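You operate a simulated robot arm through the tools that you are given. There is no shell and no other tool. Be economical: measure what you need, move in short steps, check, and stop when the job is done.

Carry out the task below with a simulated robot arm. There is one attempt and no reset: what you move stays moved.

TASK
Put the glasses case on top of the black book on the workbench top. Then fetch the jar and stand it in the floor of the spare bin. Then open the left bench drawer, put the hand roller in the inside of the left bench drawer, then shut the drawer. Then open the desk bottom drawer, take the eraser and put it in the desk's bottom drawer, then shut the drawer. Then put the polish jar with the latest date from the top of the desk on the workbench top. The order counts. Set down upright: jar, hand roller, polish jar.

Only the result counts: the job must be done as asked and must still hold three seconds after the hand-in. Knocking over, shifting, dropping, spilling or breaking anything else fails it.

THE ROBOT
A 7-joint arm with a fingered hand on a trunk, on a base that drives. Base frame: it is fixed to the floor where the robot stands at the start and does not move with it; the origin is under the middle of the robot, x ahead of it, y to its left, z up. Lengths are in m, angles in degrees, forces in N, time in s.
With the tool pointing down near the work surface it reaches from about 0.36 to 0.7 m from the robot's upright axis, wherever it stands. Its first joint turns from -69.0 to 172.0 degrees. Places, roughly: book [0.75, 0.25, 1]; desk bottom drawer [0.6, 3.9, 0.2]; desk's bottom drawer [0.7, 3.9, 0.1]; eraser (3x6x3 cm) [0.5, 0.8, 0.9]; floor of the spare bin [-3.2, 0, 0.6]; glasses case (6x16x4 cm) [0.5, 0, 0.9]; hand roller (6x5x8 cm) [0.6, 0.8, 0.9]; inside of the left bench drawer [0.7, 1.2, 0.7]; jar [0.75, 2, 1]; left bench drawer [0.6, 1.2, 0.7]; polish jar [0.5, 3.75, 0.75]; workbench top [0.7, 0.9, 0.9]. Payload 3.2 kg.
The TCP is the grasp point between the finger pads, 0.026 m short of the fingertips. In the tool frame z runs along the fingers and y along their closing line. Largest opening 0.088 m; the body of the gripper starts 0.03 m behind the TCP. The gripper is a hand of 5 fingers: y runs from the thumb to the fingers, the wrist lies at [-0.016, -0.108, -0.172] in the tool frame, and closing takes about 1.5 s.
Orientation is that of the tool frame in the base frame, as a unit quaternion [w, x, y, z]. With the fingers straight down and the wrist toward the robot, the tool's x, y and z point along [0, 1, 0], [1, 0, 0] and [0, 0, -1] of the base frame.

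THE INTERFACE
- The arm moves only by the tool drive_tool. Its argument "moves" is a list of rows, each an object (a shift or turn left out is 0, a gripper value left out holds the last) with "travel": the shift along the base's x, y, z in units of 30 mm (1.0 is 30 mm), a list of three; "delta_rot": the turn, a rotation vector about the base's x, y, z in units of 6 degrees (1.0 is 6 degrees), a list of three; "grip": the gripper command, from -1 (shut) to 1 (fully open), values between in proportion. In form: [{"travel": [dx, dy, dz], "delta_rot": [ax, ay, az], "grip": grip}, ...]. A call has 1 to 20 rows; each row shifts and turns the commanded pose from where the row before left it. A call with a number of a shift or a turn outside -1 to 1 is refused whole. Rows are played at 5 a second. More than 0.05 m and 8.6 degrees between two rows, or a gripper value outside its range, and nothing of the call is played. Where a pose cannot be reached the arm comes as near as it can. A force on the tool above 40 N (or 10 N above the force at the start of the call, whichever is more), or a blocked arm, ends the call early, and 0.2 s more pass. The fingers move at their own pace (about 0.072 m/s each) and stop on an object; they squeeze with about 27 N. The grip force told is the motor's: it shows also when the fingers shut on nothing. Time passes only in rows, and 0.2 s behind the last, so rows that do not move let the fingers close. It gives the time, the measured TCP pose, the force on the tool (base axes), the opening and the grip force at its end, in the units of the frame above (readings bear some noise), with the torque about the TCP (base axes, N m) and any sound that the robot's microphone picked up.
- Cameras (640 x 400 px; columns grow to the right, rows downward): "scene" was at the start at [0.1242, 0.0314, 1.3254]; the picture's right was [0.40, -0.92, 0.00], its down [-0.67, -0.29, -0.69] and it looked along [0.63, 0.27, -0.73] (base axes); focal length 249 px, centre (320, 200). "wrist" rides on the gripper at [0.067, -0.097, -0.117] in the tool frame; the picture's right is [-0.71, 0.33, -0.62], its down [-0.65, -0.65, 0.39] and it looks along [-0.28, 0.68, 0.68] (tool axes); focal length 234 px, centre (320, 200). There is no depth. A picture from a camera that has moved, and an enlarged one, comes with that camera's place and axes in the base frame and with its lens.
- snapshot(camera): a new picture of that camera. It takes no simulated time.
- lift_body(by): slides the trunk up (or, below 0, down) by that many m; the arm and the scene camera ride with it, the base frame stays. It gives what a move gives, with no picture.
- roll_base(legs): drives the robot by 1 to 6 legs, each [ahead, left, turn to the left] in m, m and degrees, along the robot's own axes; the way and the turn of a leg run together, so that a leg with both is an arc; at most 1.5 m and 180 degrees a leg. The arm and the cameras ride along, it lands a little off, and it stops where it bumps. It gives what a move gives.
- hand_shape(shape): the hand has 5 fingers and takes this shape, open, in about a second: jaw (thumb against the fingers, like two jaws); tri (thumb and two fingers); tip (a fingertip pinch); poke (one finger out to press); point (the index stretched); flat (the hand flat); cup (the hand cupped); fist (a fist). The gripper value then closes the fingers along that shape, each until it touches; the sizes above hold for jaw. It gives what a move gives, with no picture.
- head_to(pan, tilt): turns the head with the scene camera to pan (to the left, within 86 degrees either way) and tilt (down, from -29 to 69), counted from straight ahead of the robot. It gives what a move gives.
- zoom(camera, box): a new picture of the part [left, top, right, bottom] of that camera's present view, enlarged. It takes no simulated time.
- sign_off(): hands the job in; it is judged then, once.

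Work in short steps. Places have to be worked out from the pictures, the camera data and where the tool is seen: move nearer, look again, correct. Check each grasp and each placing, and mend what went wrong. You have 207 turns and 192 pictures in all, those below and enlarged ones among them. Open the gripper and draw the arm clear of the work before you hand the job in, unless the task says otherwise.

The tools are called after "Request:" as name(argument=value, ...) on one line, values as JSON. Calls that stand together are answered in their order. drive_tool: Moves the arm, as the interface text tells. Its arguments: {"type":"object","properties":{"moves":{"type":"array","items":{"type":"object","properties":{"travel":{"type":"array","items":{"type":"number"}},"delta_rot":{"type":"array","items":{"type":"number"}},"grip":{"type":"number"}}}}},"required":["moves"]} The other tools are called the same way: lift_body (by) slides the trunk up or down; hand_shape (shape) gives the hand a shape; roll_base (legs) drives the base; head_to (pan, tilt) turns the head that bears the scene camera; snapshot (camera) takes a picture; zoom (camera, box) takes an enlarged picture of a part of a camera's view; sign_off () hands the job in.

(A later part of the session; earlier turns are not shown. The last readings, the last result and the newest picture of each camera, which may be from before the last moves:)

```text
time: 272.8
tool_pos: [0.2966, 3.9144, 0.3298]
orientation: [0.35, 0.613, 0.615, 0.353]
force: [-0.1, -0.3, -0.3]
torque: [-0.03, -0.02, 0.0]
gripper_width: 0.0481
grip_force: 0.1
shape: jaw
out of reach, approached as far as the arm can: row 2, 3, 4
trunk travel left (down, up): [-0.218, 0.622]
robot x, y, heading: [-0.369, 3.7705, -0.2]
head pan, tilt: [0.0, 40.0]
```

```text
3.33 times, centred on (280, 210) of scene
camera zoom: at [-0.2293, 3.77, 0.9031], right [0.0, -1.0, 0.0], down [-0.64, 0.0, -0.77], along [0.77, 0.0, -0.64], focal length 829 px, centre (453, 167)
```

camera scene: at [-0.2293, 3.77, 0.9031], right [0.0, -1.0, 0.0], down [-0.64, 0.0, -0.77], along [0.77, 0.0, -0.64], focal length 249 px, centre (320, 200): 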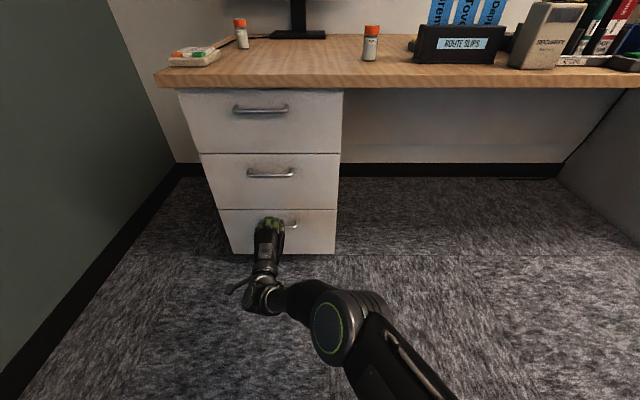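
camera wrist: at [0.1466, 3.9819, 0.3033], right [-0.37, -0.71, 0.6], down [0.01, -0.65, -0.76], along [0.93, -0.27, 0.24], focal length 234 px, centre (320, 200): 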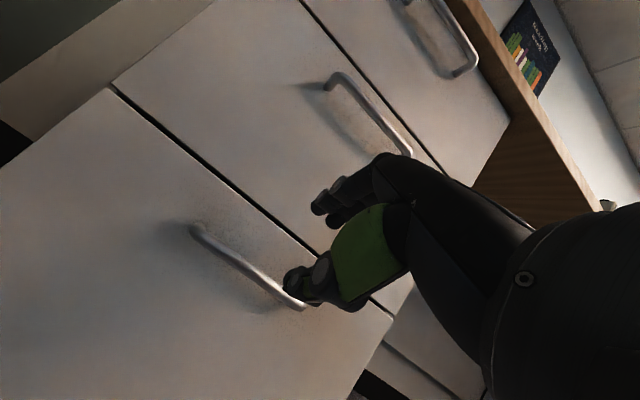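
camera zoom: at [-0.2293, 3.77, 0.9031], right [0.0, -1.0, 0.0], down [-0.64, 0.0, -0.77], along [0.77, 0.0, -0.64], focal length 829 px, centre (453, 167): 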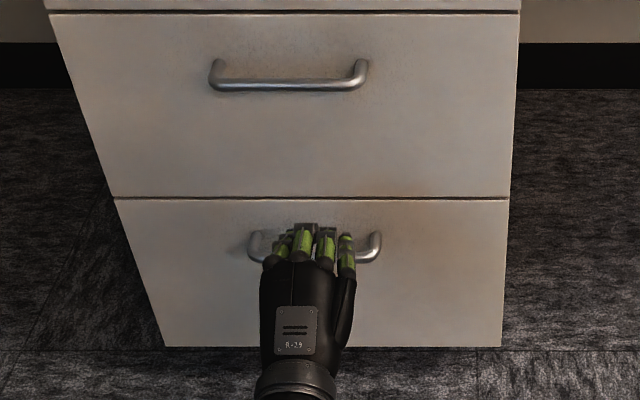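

At the arm's reach limit; I finish the approach with trunk and base: alternating small trunk lowering and driving ahead.

Request:
lift_body(by=-0.035)

Request:
roll_base(legs=[[0.05, 0, 0]])

Request:
lift_body(by=-0.03)

Request:
roll_base(legs=[[0.035, 0, 0]])

Request:
snapshot(camera="wrist")

Request:
zoom(camera="scene", box=[200, 150, 360, 270])

```text
time: 273.5
tool_pos: [0.296, 3.9155, 0.2948]
orientation: [0.35, 0.612, 0.614, 0.354]
force: [-0.3, 0.2, 0.6]
torque: [-0.01, 0.02, 0.02]
gripper_width: 0.0485
grip_force: 0.0
shape: jaw
trunk travel left (down, up): [-0.183, 0.657]
robot x, y, heading: [-0.3638, 3.7698, -0.0]
head pan, tilt: [0.0, 40.0]
```

```text
time: 274.5
tool_pos: [0.3464, 3.9158, 0.293]
orientation: [0.349, 0.612, 0.615, 0.354]
force: [0.4, 0.0, 0.3]
torque: [0.01, 0.02, 0.0]
gripper_width: 0.0484
grip_force: 0.1
shape: jaw
trunk travel left (down, up): [-0.183, 0.657]
robot x, y, heading: [-0.3136, 3.7728, -0.1]
head pan, tilt: [0.0, 40.0]
```

```text
time: 275.2
tool_pos: [0.3477, 3.9148, 0.2635]
orientation: [0.351, 0.612, 0.614, 0.354]
force: [0.0, -0.2, 0.4]
torque: [0.03, -0.01, -0.01]
gripper_width: 0.048
grip_force: 0.2
shape: jaw
trunk travel left (down, up): [-0.153, 0.687]
robot x, y, heading: [-0.3135, 3.7704, -0.0]
head pan, tilt: [0.0, 40.0]
```

```text
time: 276.2
tool_pos: [0.3751, 3.9165, 0.2621]
orientation: [0.35, 0.611, 0.615, 0.354]
force: [-15.7, -0.9, 1.8]
torque: [-0.05, -0.27, -0.19]
gripper_width: 0.0446
grip_force: 0.0
shape: jaw
trunk travel left (down, up): [-0.153, 0.687]
robot x, y, heading: [-0.2854, 3.7722, 0.2]
head pan, tilt: [0.0, 40.0]
stopped in leg 1: the force on the tool passed its limit at 56 N (the readings are from after the stop); the commanded pose is now the measured one
```

```text
63 pictures are left
camera wrist: at [0.2249, 3.9828, 0.2373], right [-0.37, -0.71, 0.6], down [0.01, -0.65, -0.76], along [0.93, -0.27, 0.25], focal length 234 px, centre (320, 200)
```

wrist: 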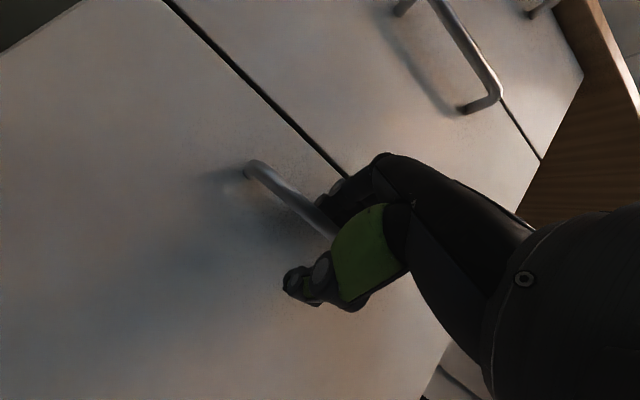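

```text
3.33 times, centred on (280, 210) of scene
camera zoom: at [-0.1497, 3.7699, 0.8382], right [0.0, -1.0, 0.0], down [-0.64, 0.0, -0.77], along [0.77, 0.0, -0.64], focal length 829 px, centre (453, 167)
```

zoom: 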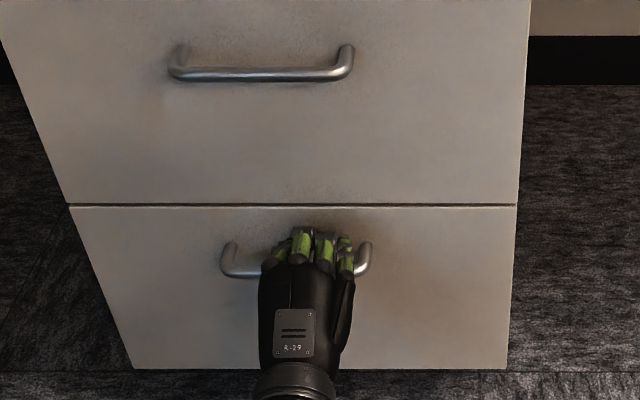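

The upper fingertips bumped the bar: it lies ~1 cm higher than assumed (z≈0.272). I back 2 cm, rise 2 cm, open slightly more and advance again.

Request:
drive_tool(moves=[{"travel": [-0.6, 0.1, 0], "grip": 0.25}, {"travel": [0, 0, 0.4]}, {"travel": [0, 0, 0.4]}, {}, {"travel": [0.4, 0, 0]}, {"travel": [0.3, 0, 0]}, {"travel": [0.3, 0, -0.1]}, {}])

Request:
snapshot(camera="wrist")

Request:
zoom(camera="scene", box=[200, 150, 360, 270])

```text
time: 277.6
tool_pos: [0.3723, 3.9238, 0.2861]
orientation: [0.349, 0.609, 0.616, 0.357]
force: [-19.3, -3.7, 3.6]
torque: [0.05, -0.49, -0.17]
gripper_width: 0.0522
grip_force: 0.0
shape: jaw
trunk travel left (down, up): [-0.153, 0.687]
robot x, y, heading: [-0.2855, 3.7737, -0.0]
head pan, tilt: [0.0, 40.0]
stopped in row 7: the force on the tool passed its limit at 50 N (the readings are from after the stop); the commanded pose is now the measured one
```

```text
61 pictures are left
camera wrist: at [0.2217, 3.9889, 0.2605], right [-0.36, -0.72, 0.6], down [0.02, -0.65, -0.76], along [0.93, -0.27, 0.25], focal length 234 px, centre (320, 200)
```

wrist: 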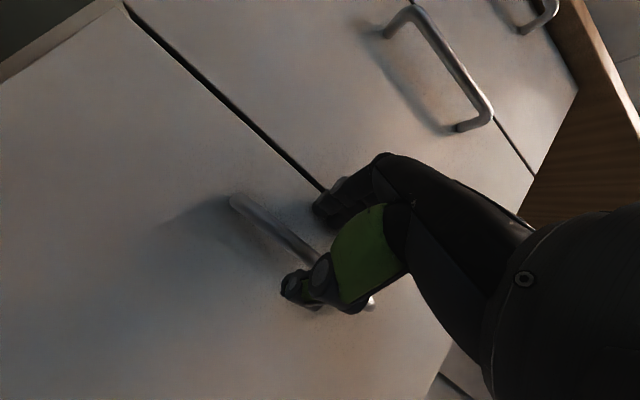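

```text
3.33 times, centred on (280, 210) of scene
camera zoom: at [-0.1509, 3.7695, 0.8384], right [0.0, -1.0, 0.0], down [-0.64, 0.0, -0.77], along [0.77, 0.0, -0.64], focal length 829 px, centre (453, 167)
```

zoom: 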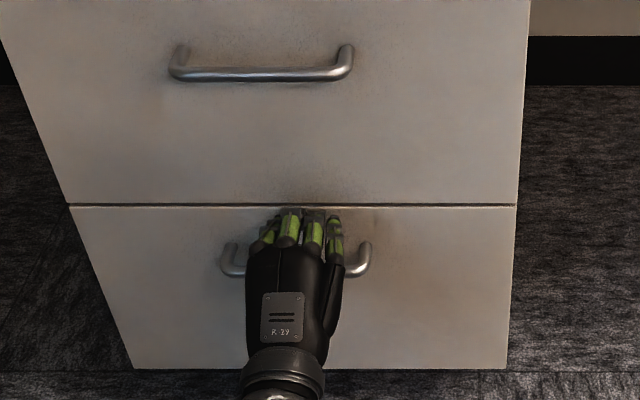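

The bar is inside the jaw, close to the thumb (bar ≈ x .378, z .263), and fingertips touch the panel. I back 4 mm, lower 1 cm and close.

Request:
drive_tool(moves=[{"travel": [-0.2, 0, -0.15]}, {"travel": [0, 0, -0.2]}, {"grip": -1}, {}, {}, {}, {}, {}, {}])

Request:
snapshot(camera="wrist")

```text
time: 279.6
tool_pos: [0.3683, 3.9241, 0.2753]
orientation: [0.349, 0.61, 0.616, 0.356]
force: [2.6, -0.2, -2.9]
torque: [-0.15, 0.0, 0.03]
gripper_width: 0.0041
grip_force: 27.3
shape: jaw
trunk travel left (down, up): [-0.153, 0.687]
robot x, y, heading: [-0.2888, 3.7676, -0.0]
head pan, tilt: [0.0, 40.0]
```

```text
59 pictures are left
camera wrist: at [0.2178, 3.9887, 0.2489], right [-0.36, -0.71, 0.6], down [0.01, -0.65, -0.76], along [0.93, -0.27, 0.24], focal length 234 px, centre (320, 200)
```

wrist: 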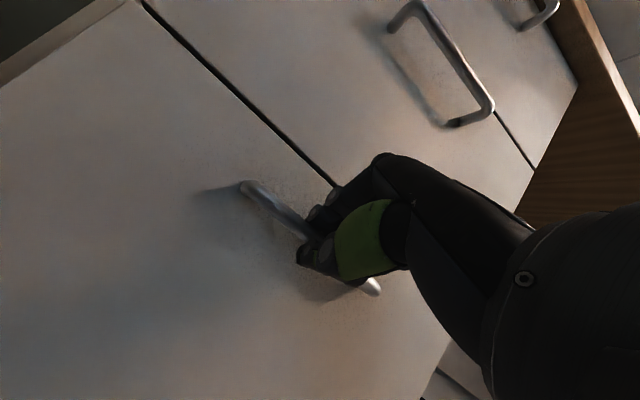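

The bar is gripped. I drive back 0.1 m and check that the drawer follows.

Request:
roll_base(legs=[[-0.1, 0, 0]])

Request:
snapshot(camera="scene")

```text
time: 280.7
tool_pos: [0.2654, 3.9233, 0.275]
orientation: [0.348, 0.61, 0.618, 0.355]
force: [-3.0, 2.8, -3.3]
torque: [-0.16, 0.07, 0.01]
gripper_width: 0.0037
grip_force: 26.8
shape: jaw
trunk travel left (down, up): [-0.153, 0.687]
robot x, y, heading: [-0.3885, 3.7678, 0.1]
head pan, tilt: [0.0, 40.0]
```

```text
58 pictures are left
camera scene: at [-0.251, 3.7699, 0.838], right [0.0, -1.0, 0.0], down [-0.64, 0.0, -0.77], along [0.77, 0.0, -0.64], focal length 249 px, centre (320, 200)
```

scene: 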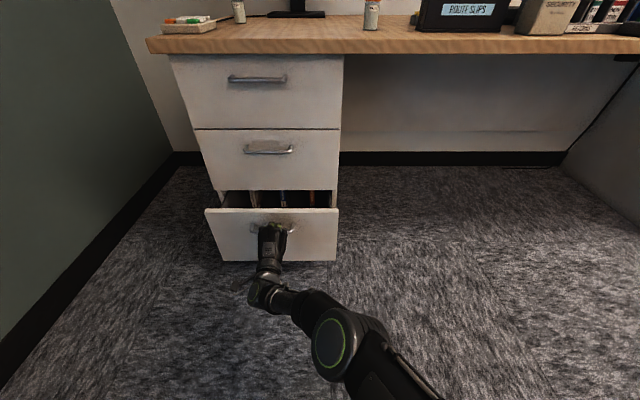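

Opening. I pull 0.18 m further.

Request:
roll_base(legs=[[-0.18, 0, 0]])

Request:
snapshot(camera="scene")

```text
time: 282.3
tool_pos: [0.084, 3.923, 0.2744]
orientation: [0.349, 0.61, 0.616, 0.355]
force: [-1.6, -4.4, -2.2]
torque: [-0.23, 0.05, -0.12]
gripper_width: 0.0039
grip_force: 26.9
shape: jaw
trunk travel left (down, up): [-0.153, 0.687]
robot x, y, heading: [-0.5684, 3.7697, 0.0]
head pan, tilt: [0.0, 40.0]
```

```text
57 pictures are left
camera scene: at [-0.4331, 3.7698, 0.8381], right [0.0, -1.0, 0.0], down [-0.64, 0.0, -0.77], along [0.77, 0.0, -0.64], focal length 249 px, centre (320, 200)
```

scene: 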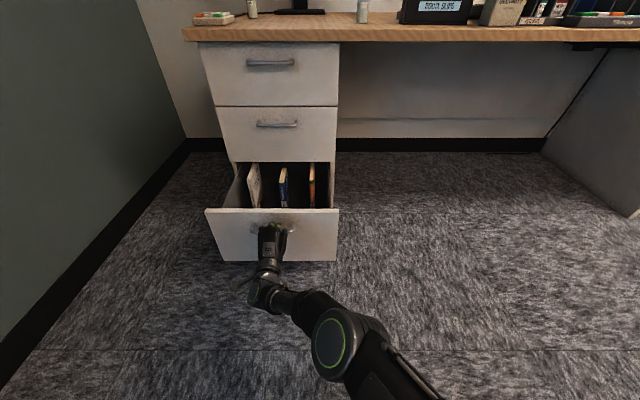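

Open ~28 cm; I try 6 cm more for access.

Request:
roll_base(legs=[[-0.06, 0, 0]])

Request:
drive_tool(moves=[{"grip": 0.2}, {}, {}, {}, {"travel": [-0.5, 0, 0.25]}, {"travel": [-0.7, 0, 0.4]}, {"travel": [-0.7, 0, 0.4]}, {"travel": [-0.7, 0, 0.4]}, {}])

Request:
snapshot(camera="scene")

```text
time: 283.2
tool_pos: [0.0237, 3.9234, 0.274]
orientation: [0.349, 0.61, 0.616, 0.355]
force: [-2.2, -2.6, -1.6]
torque: [-0.28, 0.01, -0.08]
gripper_width: 0.0039
grip_force: 27.2
shape: jaw
trunk travel left (down, up): [-0.153, 0.687]
robot x, y, heading: [-0.6306, 3.7747, -0.2]
head pan, tilt: [0.0, 40.0]
```

```text
time: 285.2
tool_pos: [-0.0566, 3.9232, 0.3166]
orientation: [0.349, 0.61, 0.617, 0.355]
force: [-0.1, -0.8, 0.1]
torque: [0.0, 0.01, 0.01]
gripper_width: 0.0523
grip_force: 0.1
shape: jaw
trunk travel left (down, up): [-0.153, 0.687]
robot x, y, heading: [-0.6304, 3.7715, 0.0]
head pan, tilt: [0.0, 40.0]
```

```text
56 pictures are left
camera scene: at [-0.4944, 3.7698, 0.8381], right [0.0, -1.0, 0.0], down [-0.64, 0.0, -0.77], along [0.77, 0.0, -0.64], focal length 249 px, centre (320, 200)
```

scene: 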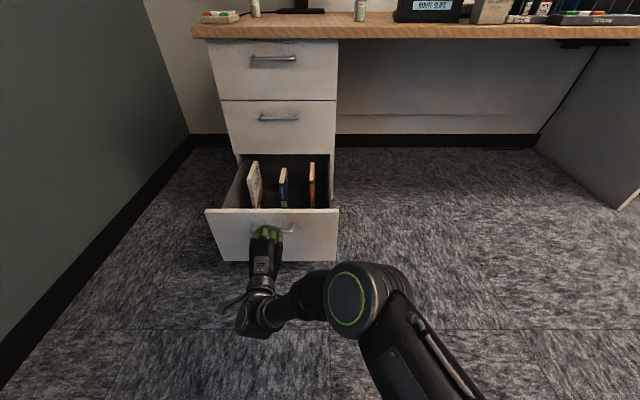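

Drawer open ~34 cm. Now I raise the trunk, bring the tool vertical and drive back to the bench for the eraser (≈(0.457, 0.765)).

Request:
lift_body(by=0.4)

Request:
lift_body(by=0.28)

Request:
drive_tool(moves=[{"delta_rot": [0, 1, 0], "travel": [0, 0, 0.5]}, {"delta_rot": [0, 1, 0], "travel": [0, 0, 0.5]}, {"delta_rot": [0, 1, 0], "travel": [0, 0, 0.5]}, {"delta_rot": [0, 1, 0], "travel": [0, 0, 0.5]}, {"delta_rot": [0, 1, 0], "travel": [0, 0, 0.5]}, {"delta_rot": [0, 1, 0], "travel": [0, 0, 0.5]}, {"delta_rot": [0, 1, 0]}, {"delta_rot": [0, 1, 0]}, {"delta_rot": [0, 1, 0]}, {"delta_rot": [0, 0.9, 0]}, {"grip": 0.68}])

Request:
roll_base(legs=[[0, -1.2, 0], [0, -1.1, 0], [0, -0.8, 0]])

Request:
head_to(pan=10, tilt=40)

Request:
snapshot(camera="scene")

```text
time: 289.1
tool_pos: [-0.0547, 3.922, 0.7162]
orientation: [0.349, 0.61, 0.617, 0.356]
force: [-0.9, 0.5, -0.1]
torque: [-0.04, 0.01, -0.01]
gripper_width: 0.0525
grip_force: 0.1
shape: jaw
trunk travel left (down, up): [-0.553, 0.287]
robot x, y, heading: [-0.6297, 3.7682, -0.1]
head pan, tilt: [0.0, 40.0]
```

```text
time: 291.9
tool_pos: [-0.0561, 3.9238, 0.9973]
orientation: [0.349, 0.61, 0.616, 0.355]
force: [-0.8, 0.3, -0.5]
torque: [-0.02, 0.01, 0.01]
gripper_width: 0.0525
grip_force: 0.1
shape: jaw
trunk travel left (down, up): [-0.833, 0.007]
robot x, y, heading: [-0.6279, 3.7682, 0.0]
head pan, tilt: [0.0, 40.0]
```

```text
time: 294.3
tool_pos: [-0.0582, 3.9219, 1.0872]
orientation: [-0.004, 0.706, 0.708, 0.007]
force: [0.8, -0.4, -0.2]
torque: [0.03, -0.01, -0.01]
gripper_width: 0.0739
grip_force: 0.0
shape: jaw
trunk travel left (down, up): [-0.833, 0.007]
robot x, y, heading: [-0.6287, 3.7661, -0.0]
head pan, tilt: [0.0, 40.0]
```

```text
time: 303.0
tool_pos: [-0.0194, 2.2375, 1.0874]
orientation: [-0.004, 0.761, 0.648, 0.007]
force: [-0.4, 0.0, -0.1]
torque: [0.01, 0.02, 0.01]
gripper_width: 0.0736
grip_force: 0.1
shape: jaw
trunk travel left (down, up): [-0.833, 0.007]
robot x, y, heading: [-0.6103, 2.1827, -9.4]
head pan, tilt: [0.0, 40.0]
stopped in leg 2: the robot was blocked; the commanded pose is now the measured one
```

```text
time: 303.7
tool_pos: [-0.0192, 2.2394, 1.0872]
orientation: [-0.003, 0.761, 0.648, 0.006]
force: [0.5, -0.3, 0.5]
torque: [-0.02, 0.01, -0.01]
gripper_width: 0.0736
grip_force: 0.0
shape: jaw
trunk travel left (down, up): [-0.833, 0.007]
robot x, y, heading: [-0.612, 2.185, -9.5]
head pan, tilt: [10.0, 40.0]
```

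```text
55 pictures are left
camera scene: at [-0.4744, 2.1745, 1.5181], right [0.01, -1.0, 0.0], down [-0.64, 0.0, -0.77], along [0.77, 0.0, -0.64], focal length 249 px, centre (320, 200)
```

scene: 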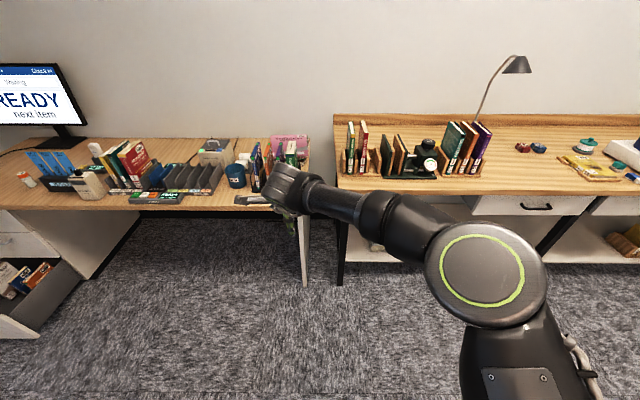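

Blocked at (-0.61, 2.18), probably against the blue cart. I check on the right/back side.

Request:
head_to(pan=-86, tilt=45)

Request:
snapshot(camera="scene")

```text
time: 305.4
tool_pos: [-0.0202, 2.2387, 1.0864]
orientation: [-0.002, 0.762, 0.648, 0.008]
force: [-0.1, -0.1, -0.2]
torque: [-0.02, 0.02, -0.02]
gripper_width: 0.0737
grip_force: 0.0
shape: jaw
trunk travel left (down, up): [-0.833, 0.007]
robot x, y, heading: [-0.6129, 2.1846, -9.7]
head pan, tilt: [-85.9, 45.0]
```

```text
54 pictures are left
camera scene: at [-0.5673, 2.0932, 1.5109], right [-1.0, 0.1, 0.0], down [0.07, 0.7, -0.71], along [-0.07, -0.7, -0.71], focal length 249 px, centre (320, 200)
```

scene: 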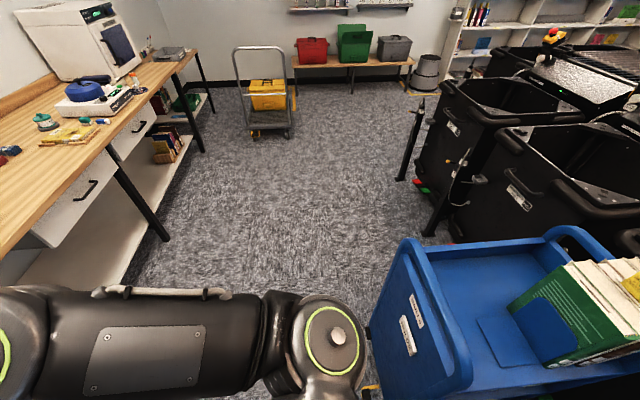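

The blue cart is close at rear right. I move ahead 0.22 m away from it, straighten the heading, and go on right.

Request:
roll_base(legs=[[0.22, 0.02, 0], [0, 0, 9.5], [0, -0.8, 0], [0, -0.72, 0]])

Request:
head_to(pan=10, tilt=45)

Request:
snapshot(camera="scene")

```text
time: 315.2
tool_pos: [0.1802, 0.8027, 1.0864]
orientation: [-0.003, 0.706, 0.708, 0.007]
force: [0.3, 0.1, -1.6]
torque: [0.0, 0.03, -0.01]
gripper_width: 0.0736
grip_force: 0.0
shape: jaw
trunk travel left (down, up): [-0.833, 0.007]
robot x, y, heading: [-0.3957, 0.653, -0.4]
head pan, tilt: [-85.9, 45.0]
```

```text
time: 316.9
tool_pos: [0.1798, 0.8025, 1.087]
orientation: [-0.003, 0.706, 0.708, 0.007]
force: [0.1, 0.8, 0.3]
torque: [0.03, 0.0, 0.01]
gripper_width: 0.0735
grip_force: 0.0
shape: jaw
trunk travel left (down, up): [-0.833, 0.007]
robot x, y, heading: [-0.3904, 0.6514, -0.0]
head pan, tilt: [10.0, 45.0]
```

```text
53 pictures are left
camera scene: at [-0.2615, 0.6628, 1.5108], right [0.17, -0.99, 0.0], down [-0.7, -0.12, -0.71], along [0.7, 0.12, -0.71], focal length 249 px, centre (320, 200)
```

scene: 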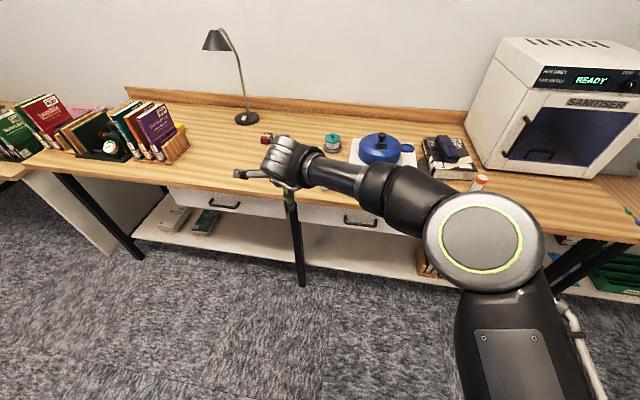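

Both bench drawers are flush. I drive ahead 0.27 m so the tool is above the eraser.

Request:
roll_base(legs=[[0.27, -0.03, 0]])

Request:
drive_tool(moves=[{"travel": [0, 0, -0.8]}, {"travel": [0, 0, -0.8]}, {}])

Request:
zoom(camera="wrist", box=[120, 130, 440, 330])

Request:
snapshot(camera="scene")

```text
time: 318.8
tool_pos: [0.4491, 0.7732, 1.0856]
orientation: [-0.004, 0.705, 0.71, 0.007]
force: [-0.6, -0.7, -0.3]
torque: [0.02, -0.01, -0.02]
gripper_width: 0.0737
grip_force: 0.0
shape: jaw
trunk travel left (down, up): [-0.833, 0.007]
robot x, y, heading: [-0.1242, 0.6217, -0.5]
head pan, tilt: [10.0, 45.0]
```

```text
time: 319.6
tool_pos: [0.4483, 0.7739, 1.0377]
orientation: [-0.003, 0.705, 0.709, 0.008]
force: [1.0, -0.2, -0.2]
torque: [0.01, 0.0, 0.02]
gripper_width: 0.0738
grip_force: 0.1
shape: jaw
trunk travel left (down, up): [-0.833, 0.007]
robot x, y, heading: [-0.1267, 0.6165, 0.1]
head pan, tilt: [10.0, 45.0]
```

```text
2.00 times, centred on (280, 230) of wrist
camera zoom: at [0.3496, 0.8397, 1.1549], right [0.33, -0.71, 0.62], down [-0.65, -0.65, -0.4], along [0.69, -0.27, -0.68], focal length 468 px, centre (400, 140)
```

zoom: 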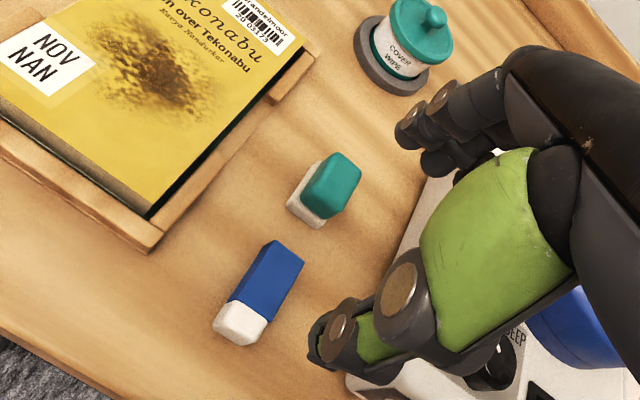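

```text
51 pictures are left
camera scene: at [0.006, 0.6324, 1.5109], right [0.17, -0.98, 0.0], down [-0.7, -0.12, -0.71], along [0.7, 0.12, -0.71], focal length 249 px, centre (320, 200)
```

scene: 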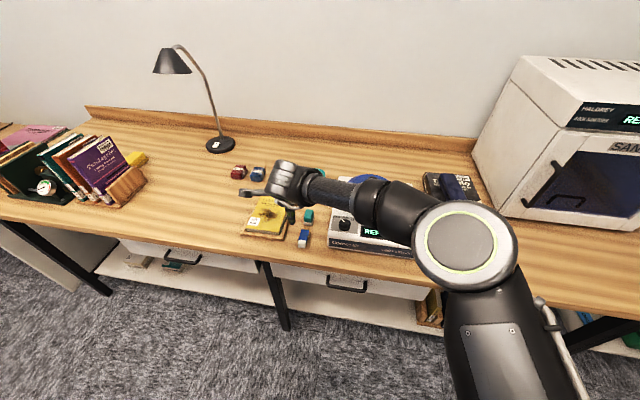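

Eraser centre (0.459, 0.767), length along x. I align and descend to 0.93 to check.

Request:
drive_tool(moves=[{"travel": [0.35, -0.25, -0.7]}, {"travel": [0, 0, -0.8]}, {"travel": [0, 0, -0.8]}, {"travel": [0, 0, -0.8]}, {"travel": [0, 0, -0.5]}, {}])

Request:
zoom(camera="wrist", box=[160, 130, 420, 330])

```text
time: 321.0
tool_pos: [0.4582, 0.7664, 0.929]
orientation: [-0.003, 0.705, 0.709, 0.007]
force: [0.5, 0.3, 0.1]
torque: [0.01, -0.03, -0.02]
gripper_width: 0.0737
grip_force: 0.1
shape: jaw
trunk travel left (down, up): [-0.833, 0.007]
robot x, y, heading: [-0.1228, 0.619, -0.2]
head pan, tilt: [10.0, 45.0]
```

```text
2.00 times, centred on (290, 230) of wrist
camera zoom: at [0.3606, 0.8313, 1.0465], right [0.33, -0.71, 0.62], down [-0.65, -0.65, -0.4], along [0.68, -0.26, -0.68], focal length 468 px, centre (380, 140)
```

zoom: 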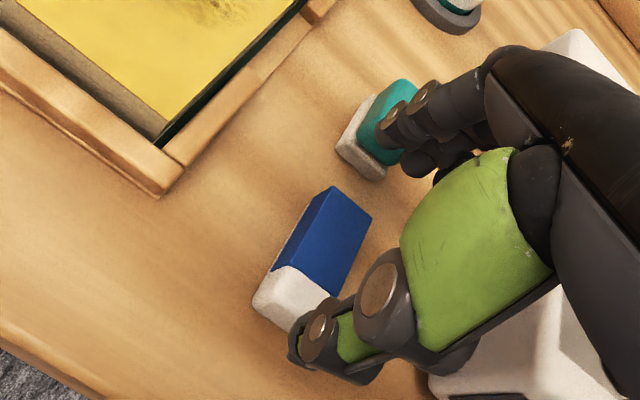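

Thumb and fingers straddle the eraser; the gap to the teal block is small but present. I descend the last 4 cm and close.

Request:
drive_tool(moves=[{"travel": [-0.05, 0, -0.5]}, {"travel": [0, 0, -0.5]}, {"travel": [0, 0, -0.3]}, {}])

Request:
drive_tool(moves=[{"grip": -1}, {}, {}, {}, {}, {}, {}])

Request:
drive_tool(moves=[{"travel": [0, 0, 0.4]}, {"travel": [0, 0, 0.6]}, {"travel": [0, 0, 0.8]}, {"travel": [0, 0, 0.8]}, {}])

Request:
snapshot(camera="wrist")

```text
time: 322.0
tool_pos: [0.4566, 0.7645, 0.8919]
orientation: [-0.004, 0.705, 0.709, 0.007]
force: [0.4, -0.5, -0.3]
torque: [0.0, -0.01, 0.02]
gripper_width: 0.0736
grip_force: 0.0
shape: jaw
trunk travel left (down, up): [-0.833, 0.007]
robot x, y, heading: [-0.1229, 0.6174, 0.1]
head pan, tilt: [10.0, 45.0]
```

```text
time: 323.6
tool_pos: [0.4574, 0.7652, 0.8918]
orientation: [-0.002, 0.705, 0.71, 0.007]
force: [0.2, -0.6, 0.3]
torque: [0.03, 0.03, -0.02]
gripper_width: 0.0515
grip_force: 26.9
shape: jaw
trunk travel left (down, up): [-0.833, 0.007]
robot x, y, heading: [-0.1226, 0.6193, -0.0]
head pan, tilt: [10.0, 45.0]
```

```text
time: 324.8
tool_pos: [0.4557, 0.7654, 0.9719]
orientation: [-0.004, 0.705, 0.71, 0.007]
force: [0.4, 0.4, -0.5]
torque: [0.02, -0.02, 0.0]
gripper_width: 0.0513
grip_force: 27.1
shape: jaw
trunk travel left (down, up): [-0.833, 0.007]
robot x, y, heading: [-0.1217, 0.6183, 0.1]
head pan, tilt: [10.0, 45.0]
```

```text
49 pictures are left
camera wrist: at [0.3584, 0.831, 1.0881], right [0.33, -0.71, 0.62], down [-0.65, -0.65, -0.4], along [0.68, -0.27, -0.68], focal length 234 px, centre (320, 200)
```

wrist: 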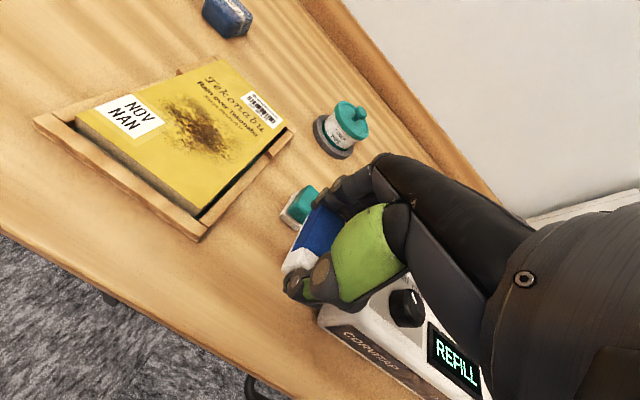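

Eraser held. I raise it and drive back to the desk drawer, keeping x≈-0.36 past the cart.

Request:
drive_tool(moves=[{"travel": [0, 0, 1]}, {"travel": [0, 0, 1]}, {"travel": [0, 0, 1]}, {"travel": [0, 0, 1]}])

Request:
roll_base(legs=[[-0.24, 0, 0], [0, 1.1, 0], [0, 1.1, 0], [0, 0.9, 0]])

Request:
head_to(pan=0, tilt=55)

Request:
snapshot(camera="scene")

```text
time: 325.8
tool_pos: [0.4548, 0.7659, 1.0891]
orientation: [-0.003, 0.705, 0.71, 0.006]
force: [-0.3, 0.3, -0.6]
torque: [0.0, 0.05, 0.01]
gripper_width: 0.0515
grip_force: 26.9
shape: jaw
trunk travel left (down, up): [-0.833, 0.007]
robot x, y, heading: [-0.1235, 0.622, -0.1]
head pan, tilt: [10.0, 45.0]
```

```text
time: 342.6
tool_pos: [0.2969, 3.884, 1.0895]
orientation: [-0.003, 0.719, 0.695, 0.006]
force: [-0.4, -0.5, -0.5]
torque: [-0.02, -0.02, 0.0]
gripper_width: 0.0514
grip_force: 27.0
shape: jaw
trunk travel left (down, up): [-0.833, 0.007]
robot x, y, heading: [-0.292, 3.7612, -2.3]
head pan, tilt: [10.0, 45.0]
```

```text
time: 343.3
tool_pos: [0.2979, 3.8818, 1.0887]
orientation: [-0.004, 0.72, 0.694, 0.006]
force: [-0.9, -0.2, -0.8]
torque: [0.0, 0.01, 0.03]
gripper_width: 0.0514
grip_force: 26.9
shape: jaw
trunk travel left (down, up): [-0.833, 0.007]
robot x, y, heading: [-0.2894, 3.7596, -2.4]
head pan, tilt: [0.0, 55.0]
```

```text
48 pictures are left
camera scene: at [-0.1646, 3.7549, 1.4975], right [-0.04, -1.0, 0.0], down [-0.82, 0.03, -0.57], along [0.57, -0.02, -0.82], focal length 249 px, centre (320, 200)
```

scene: 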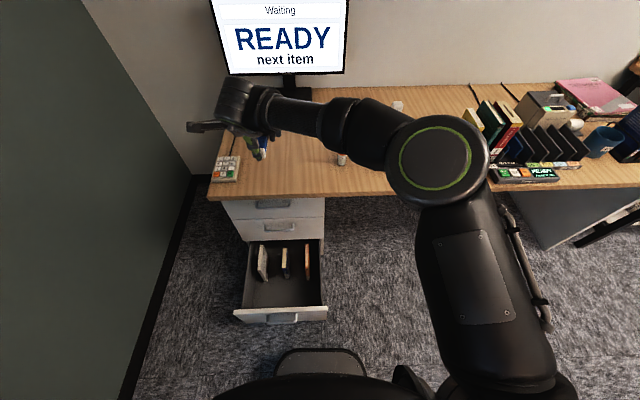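

The drawer front half is free (x .10–.25, y 3.80–4.03, panel top ≈0.33). I place the robot straight in front (like at the bin) and bring the tool to (0.19, 3.91) while still high.

Request:
roll_base(legs=[[-0.065, 0.15, 2.4]])

Request:
drive_tool(moves=[{"travel": [-0.3, -0.8, 0], "delta_rot": [0, 0, 0.5]}, {"travel": [-0.3, -0.8, 0], "delta_rot": [0, 0, 0.5]}, {"travel": [-0.3, -0.8, 0], "delta_rot": [0, 0, 0.5]}, {"travel": [-0.3, -0.8, 0]}, {"travel": [0, -0.5, 0]}, {}])

Request:
lift_body(by=-0.4)

Request:
snapshot(camera="scene")

Request:
snapshot(camera="wrist")

```text
time: 344.8
tool_pos: [0.2324, 4.0565, 1.089]
orientation: [-0.003, 0.704, 0.71, 0.007]
force: [-0.3, 0.0, -0.9]
torque: [0.02, -0.05, 0.02]
gripper_width: 0.0514
grip_force: 27.4
shape: jaw
trunk travel left (down, up): [-0.833, 0.007]
robot x, y, heading: [-0.3481, 3.9086, 0.0]
head pan, tilt: [0.0, 55.0]
```

```text
time: 346.2
tool_pos: [0.1952, 3.9443, 1.088]
orientation: [-0.003, 0.646, 0.763, 0.007]
force: [-0.5, 0.0, -0.1]
torque: [0.04, 0.0, 0.01]
gripper_width: 0.0514
grip_force: 27.1
shape: jaw
trunk travel left (down, up): [-0.833, 0.007]
robot x, y, heading: [-0.3473, 3.9102, 0.2]
head pan, tilt: [0.0, 55.0]
```

```text
time: 350.0
tool_pos: [0.1958, 3.9448, 0.6887]
orientation: [-0.004, 0.645, 0.764, 0.006]
force: [-0.8, -0.3, -0.4]
torque: [0.02, 0.03, 0.02]
gripper_width: 0.0513
grip_force: 27.0
shape: jaw
trunk travel left (down, up): [-0.433, 0.407]
robot x, y, heading: [-0.3461, 3.9119, 0.0]
head pan, tilt: [0.0, 55.0]
```

```text
47 pictures are left
camera scene: at [-0.226, 3.9094, 1.0974], right [0.0, -1.0, 0.0], down [-0.82, 0.0, -0.57], along [0.57, 0.0, -0.82], focal length 249 px, centre (320, 200)
```

scene: 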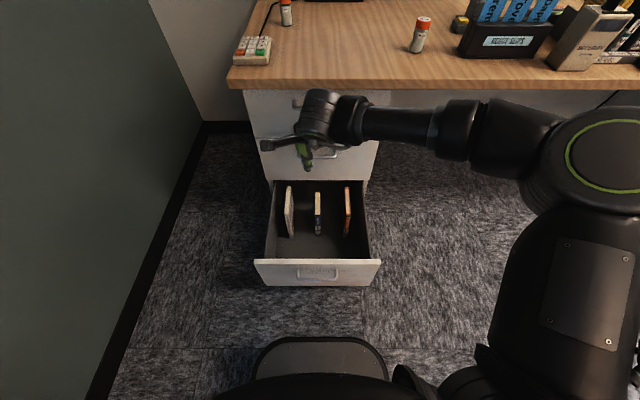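

```text
46 pictures are left
camera wrist: at [0.0883, 3.9936, 0.8057], right [0.44, -0.65, 0.62], down [-0.54, -0.74, -0.4], along [0.72, -0.15, -0.68], focal length 234 px, centre (320, 200)
```

wrist: 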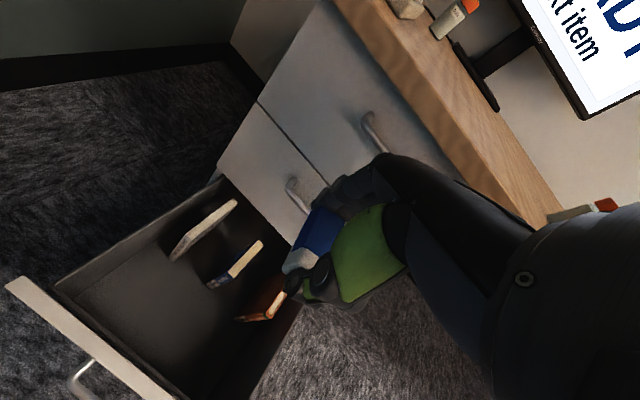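

I centre at (0.175, 3.91) and lower the arm toward the drawer, to TCP≈0.40.

Request:
lift_body(by=-0.12)

Request:
drive_tool(moves=[{"travel": [-0.3, -0.5, -0.7]}, {"travel": [-0.3, -0.5, -0.8]}, {"travel": [0, -0.2, -0.8]}, {"travel": [0, 0, -0.8]}, {"travel": [0, 0, -0.8]}, {"travel": [0, 0, -0.8]}, {"travel": [0, 0, -0.8]}, {}])

Request:
snapshot(camera="scene")

Request:
snapshot(camera="wrist")

```text
time: 351.5
tool_pos: [0.1947, 3.9443, 0.5681]
orientation: [-0.005, 0.646, 0.763, 0.006]
force: [0.8, 0.0, -1.5]
torque: [0.02, 0.02, 0.02]
gripper_width: 0.0512
grip_force: 27.1
shape: jaw
trunk travel left (down, up): [-0.313, 0.527]
robot x, y, heading: [-0.3495, 3.9108, -0.1]
head pan, tilt: [0.0, 55.0]
```

```text
time: 353.3
tool_pos: [0.1758, 3.9081, 0.4053]
orientation: [-0.003, 0.646, 0.763, 0.007]
force: [0.3, 0.1, -0.2]
torque: [-0.03, 0.0, 0.04]
gripper_width: 0.0512
grip_force: 27.1
shape: jaw
trunk travel left (down, up): [-0.313, 0.527]
robot x, y, heading: [-0.3501, 3.9095, -0.0]
head pan, tilt: [0.0, 55.0]
```

```text
45 pictures are left
camera scene: at [-0.226, 3.9094, 0.9774], right [0.0, -1.0, 0.0], down [-0.82, 0.0, -0.57], along [0.57, 0.0, -0.82], focal length 249 px, centre (320, 200)
```

scene: 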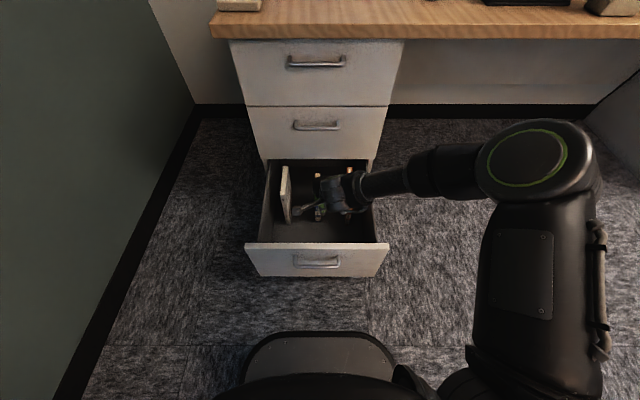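

```text
44 pictures are left
camera wrist: at [0.0683, 3.9572, 0.5218], right [0.44, -0.65, 0.62], down [-0.54, -0.74, -0.4], along [0.72, -0.15, -0.68], focal length 234 px, centre (320, 200)
```

wrist: 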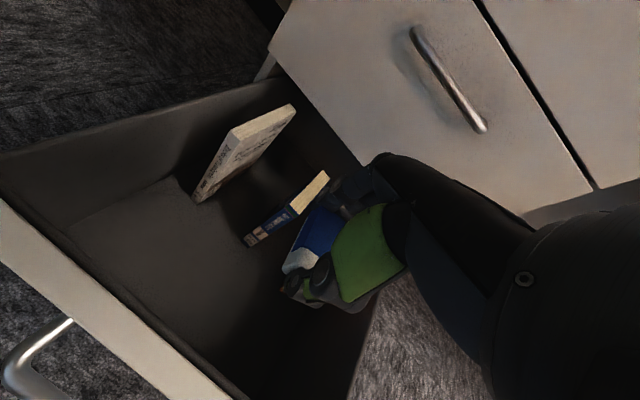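

Books stand from x≈0.268 back. To keep the wrist clear of the front panel I turn the hand to ≈+45° (wrist inside the drawer area), shift to (0.20, 3.93) and descend to ≈0.26.

Request:
drive_tool(moves=[{"travel": [0.3, 0.3, 0], "delta_rot": [0, 0, 1]}, {"travel": [0.3, 0.3, 0], "delta_rot": [0, 0, 1]}, {"travel": [0.2, 0.1, 0], "delta_rot": [0, 0, 1]}, {"delta_rot": [0, 0, 1]}, {"delta_rot": [0, 0, 1]}, {"delta_rot": [0, 0, 0.9]}, {"travel": [0, 0, -0.7]}, {"travel": [0, 0, -0.7]}, {"travel": [0, 0, -0.7]}, {"travel": [0, 0, -0.7]}, {"travel": [0, 0, -0.7]}, {"travel": [0, 0, -0.7]}, {"travel": [0, 0, -0.6]}, {}])

Request:
snapshot(camera="scene")

Request:
snapshot(camera="wrist")

```text
time: 356.3
tool_pos: [0.2013, 3.9307, 0.2592]
orientation: [-0.005, 0.383, 0.924, 0.005]
force: [0.5, 0.9, -0.8]
torque: [0.0, -0.03, 0.01]
gripper_width: 0.0508
grip_force: 26.5
shape: jaw
trunk travel left (down, up): [-0.313, 0.527]
robot x, y, heading: [-0.3506, 3.9085, -0.0]
head pan, tilt: [0.0, 55.0]
```

```text
43 pictures are left
camera scene: at [-0.2259, 3.9094, 0.9774], right [0.0, -1.0, 0.0], down [-0.82, 0.0, -0.57], along [0.57, 0.0, -0.82], focal length 249 px, centre (320, 200)
```

scene: 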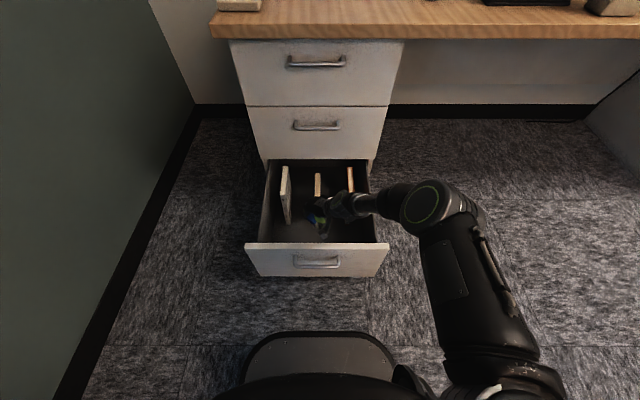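

```text
42 pictures are left
camera wrist: at [0.0862, 3.9081, 0.3763], right [0.74, -0.28, 0.61], down [-0.01, -0.92, -0.4], along [0.67, 0.29, -0.68], focal length 234 px, centre (320, 200)
```

wrist: 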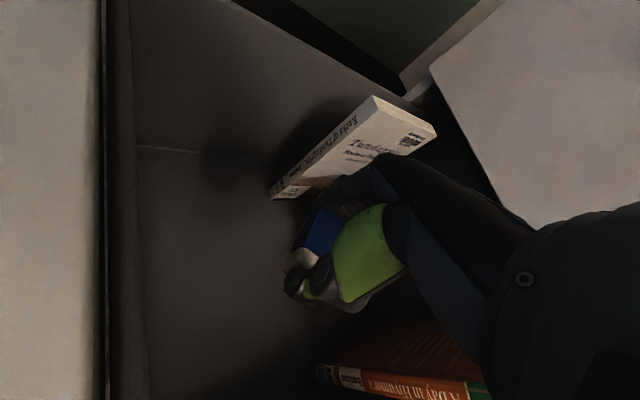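

The camera bracket would meet the front panel, so I turn further to ≈80° yaw (drawer is wide: y 3.75–4.08), then continue down.

Request:
drive_tool(moves=[{"delta_rot": [0, 0, 1]}, {"delta_rot": [0, 0, 1]}, {"delta_rot": [0, 0, 1]}, {"delta_rot": [0, 0, 1]}, {"delta_rot": [0, 0, 1]}, {"delta_rot": [0, 0, 0.8]}, {}])

Request:
snapshot(camera="wrist")

```text
time: 357.9
tool_pos: [0.2002, 3.9315, 0.258]
orientation: [-0.007, 0.089, 0.996, 0.004]
force: [0.0, -0.5, -0.3]
torque: [0.03, 0.01, -0.01]
gripper_width: 0.0509
grip_force: 26.7
shape: jaw
trunk travel left (down, up): [-0.313, 0.527]
robot x, y, heading: [-0.3454, 3.9115, 0.1]
head pan, tilt: [0.0, 55.0]
```

```text
41 pictures are left
camera wrist: at [0.12, 3.8461, 0.3762], right [0.76, 0.2, 0.61], down [0.52, -0.76, -0.4], along [0.39, 0.62, -0.68], focal length 234 px, centre (320, 200)
```

wrist: 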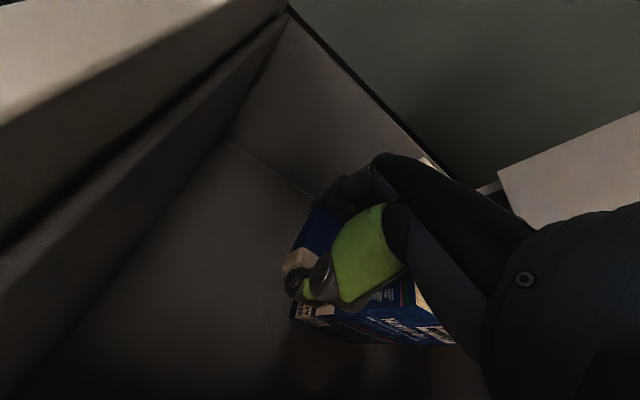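

Yaw 80° is reachable here. I shift 1 cm away from the books and lower in small steps to ≈0.17.

Request:
drive_tool(moves=[{"travel": [-0.3, 0, -0.3]}, {"travel": [0, 0, -0.5]}, {"travel": [0, 0, -0.5]}, {"travel": [0, 0, -0.5]}, {"travel": [0, 0, -0.5]}, {"travel": [0, 0, -0.4]}, {}])

Request:
snapshot(camera="wrist")

Request:
zoom(camera="scene", box=[220, 140, 500, 310])

```text
time: 359.5
tool_pos: [0.1726, 3.9315, 0.2049]
orientation: [-0.007, 0.09, 0.996, 0.003]
force: [0.3, 0.6, 0.8]
torque: [-0.01, 0.0, -0.01]
gripper_width: 0.051
grip_force: 26.5
shape: jaw
out of reach, approached as far as the arm can: row 3, 4, 5, 6
trunk travel left (down, up): [-0.313, 0.527]
robot x, y, heading: [-0.3493, 3.9096, 0.1]
head pan, tilt: [0.0, 55.0]
```

```text
40 pictures are left
camera wrist: at [0.0908, 3.8481, 0.3217], right [0.76, 0.19, 0.62], down [0.52, -0.76, -0.4], along [0.39, 0.62, -0.68], focal length 234 px, centre (320, 200)
```

wrist: 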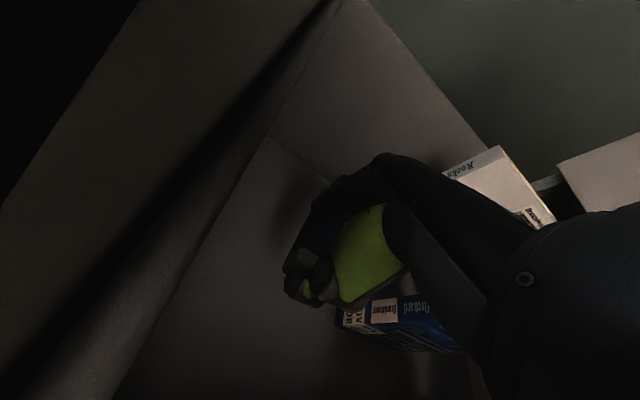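

```text
2.29 times, centred on (360, 225) of scene
camera zoom: at [-0.226, 3.9094, 0.9774], right [0.0, -1.0, 0.0], down [-0.82, 0.0, -0.57], along [0.57, 0.0, -0.82], focal length 568 px, centre (229, 143)
```

zoom: 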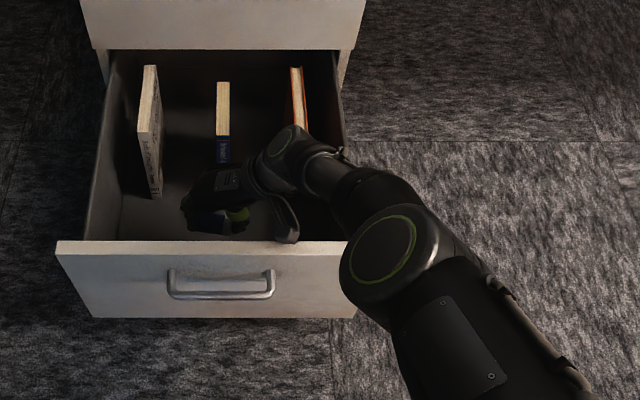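

Near the reach limit with eraser bottom at ≈0.17. I move the base 2 cm ahead and lower the trunk 3 cm.

Request:
roll_base(legs=[[0.02, 0, 0]])

Request:
lift_body(by=-0.03)

Request:
zoom(camera="scene", box=[220, 140, 500, 310])

```text
time: 360.3
tool_pos: [0.1919, 3.933, 0.2045]
orientation: [-0.007, 0.09, 0.996, 0.003]
force: [-0.4, -0.1, 0.2]
torque: [-0.01, 0.02, 0.0]
gripper_width: 0.0511
grip_force: 26.1
shape: jaw
trunk travel left (down, up): [-0.313, 0.527]
robot x, y, heading: [-0.3304, 3.9082, 0.2]
head pan, tilt: [0.0, 55.0]
```

```text
time: 361.0
tool_pos: [0.1928, 3.9326, 0.1749]
orientation: [-0.006, 0.09, 0.996, 0.003]
force: [0.4, 0.9, -1.5]
torque: [0.0, -0.01, -0.02]
gripper_width: 0.0511
grip_force: 26.8
shape: jaw
trunk travel left (down, up): [-0.283, 0.557]
robot x, y, heading: [-0.3232, 3.906, 0.1]
head pan, tilt: [0.0, 55.0]
```

```text
2.29 times, centred on (360, 225) of scene
camera zoom: at [-0.2062, 3.9095, 0.9474], right [0.0, -1.0, 0.0], down [-0.82, 0.0, -0.57], along [0.57, 0.0, -0.82], focal length 568 px, centre (229, 143)
```

zoom: 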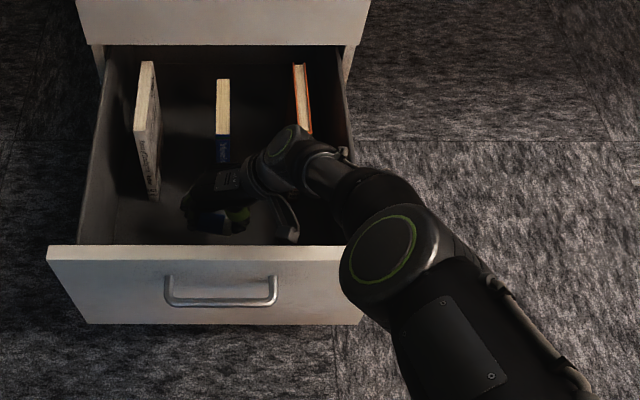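

Still free; 2 cm more.

Request:
lift_body(by=-0.015)

Request:
lift_body(by=-0.01)

```text
time: 361.7
tool_pos: [0.1923, 3.9316, 0.1602]
orientation: [-0.007, 0.09, 0.996, 0.003]
force: [0.1, 0.0, 0.2]
torque: [0.0, -0.03, -0.04]
gripper_width: 0.0511
grip_force: 27.0
shape: jaw
trunk travel left (down, up): [-0.268, 0.572]
robot x, y, heading: [-0.3293, 3.9084, -0.0]
head pan, tilt: [0.0, 55.0]
```

```text
time: 362.2
tool_pos: [0.191, 3.9325, 0.1487]
orientation: [-0.007, 0.09, 0.996, 0.002]
force: [0.8, -0.6, -0.8]
torque: [-0.02, 0.01, 0.04]
gripper_width: 0.051
grip_force: 27.1
shape: jaw
trunk travel left (down, up): [-0.258, 0.582]
robot x, y, heading: [-0.3319, 3.9124, -0.1]
head pan, tilt: [0.0, 55.0]
```

Bottom at ≈0.114, just above the floor. I open gently and then rise by the trunk.

Request:
drive_tool(moves=[{"grip": 0.3}, {}, {}, {"grip": 0.6}, {}, {}, {}])

Request:
lift_body(by=0.3)

Request:
snapshot(camera="wrist")

Request:
zoom(camera="scene", box=[220, 140, 500, 310])

```text
time: 363.8
tool_pos: [0.1916, 3.9321, 0.1494]
orientation: [-0.007, 0.089, 0.996, 0.003]
force: [0.1, -1.1, -0.3]
torque: [0.02, -0.03, 0.02]
gripper_width: 0.0699
grip_force: 0.1
shape: jaw
trunk travel left (down, up): [-0.258, 0.582]
robot x, y, heading: [-0.3338, 3.9098, 0.1]
head pan, tilt: [0.0, 55.0]
```

```text
time: 366.8
tool_pos: [0.1909, 3.9311, 0.4502]
orientation: [-0.007, 0.09, 0.996, 0.004]
force: [0.5, 0.8, 0.4]
torque: [0.0, -0.02, -0.01]
gripper_width: 0.0698
grip_force: 0.1
shape: jaw
trunk travel left (down, up): [-0.558, 0.282]
robot x, y, heading: [-0.33, 3.9087, 0.1]
head pan, tilt: [0.0, 55.0]
```

```text
37 pictures are left
camera wrist: at [0.1109, 3.8483, 0.5668], right [0.76, 0.2, 0.62], down [0.52, -0.76, -0.4], along [0.39, 0.62, -0.68], focal length 234 px, centre (320, 200)
```

wrist: 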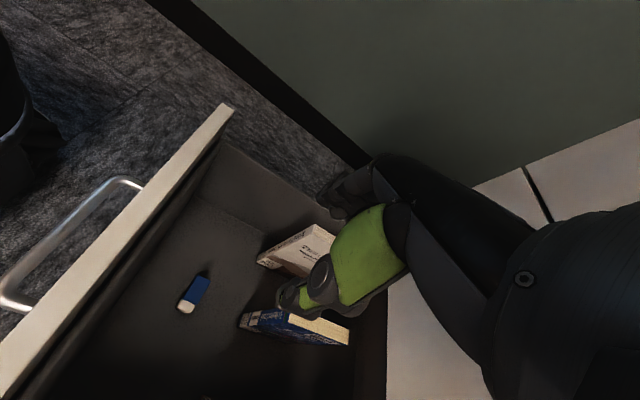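

```text
2.29 times, centred on (360, 225) of scene
camera zoom: at [-0.206, 3.9095, 1.2224], right [0.0, -1.0, 0.0], down [-0.82, 0.0, -0.57], along [0.57, 0.0, -0.82], focal length 568 px, centre (229, 143)
```

zoom: 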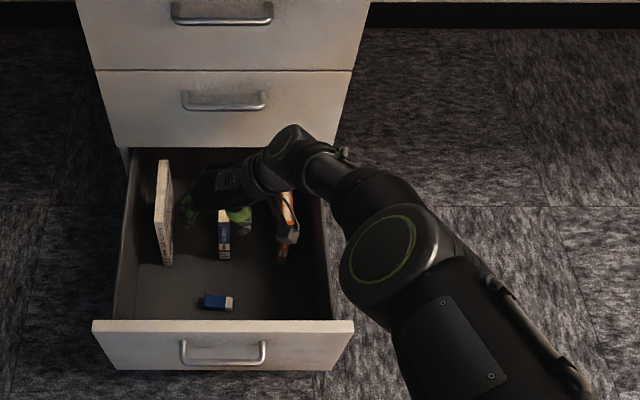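

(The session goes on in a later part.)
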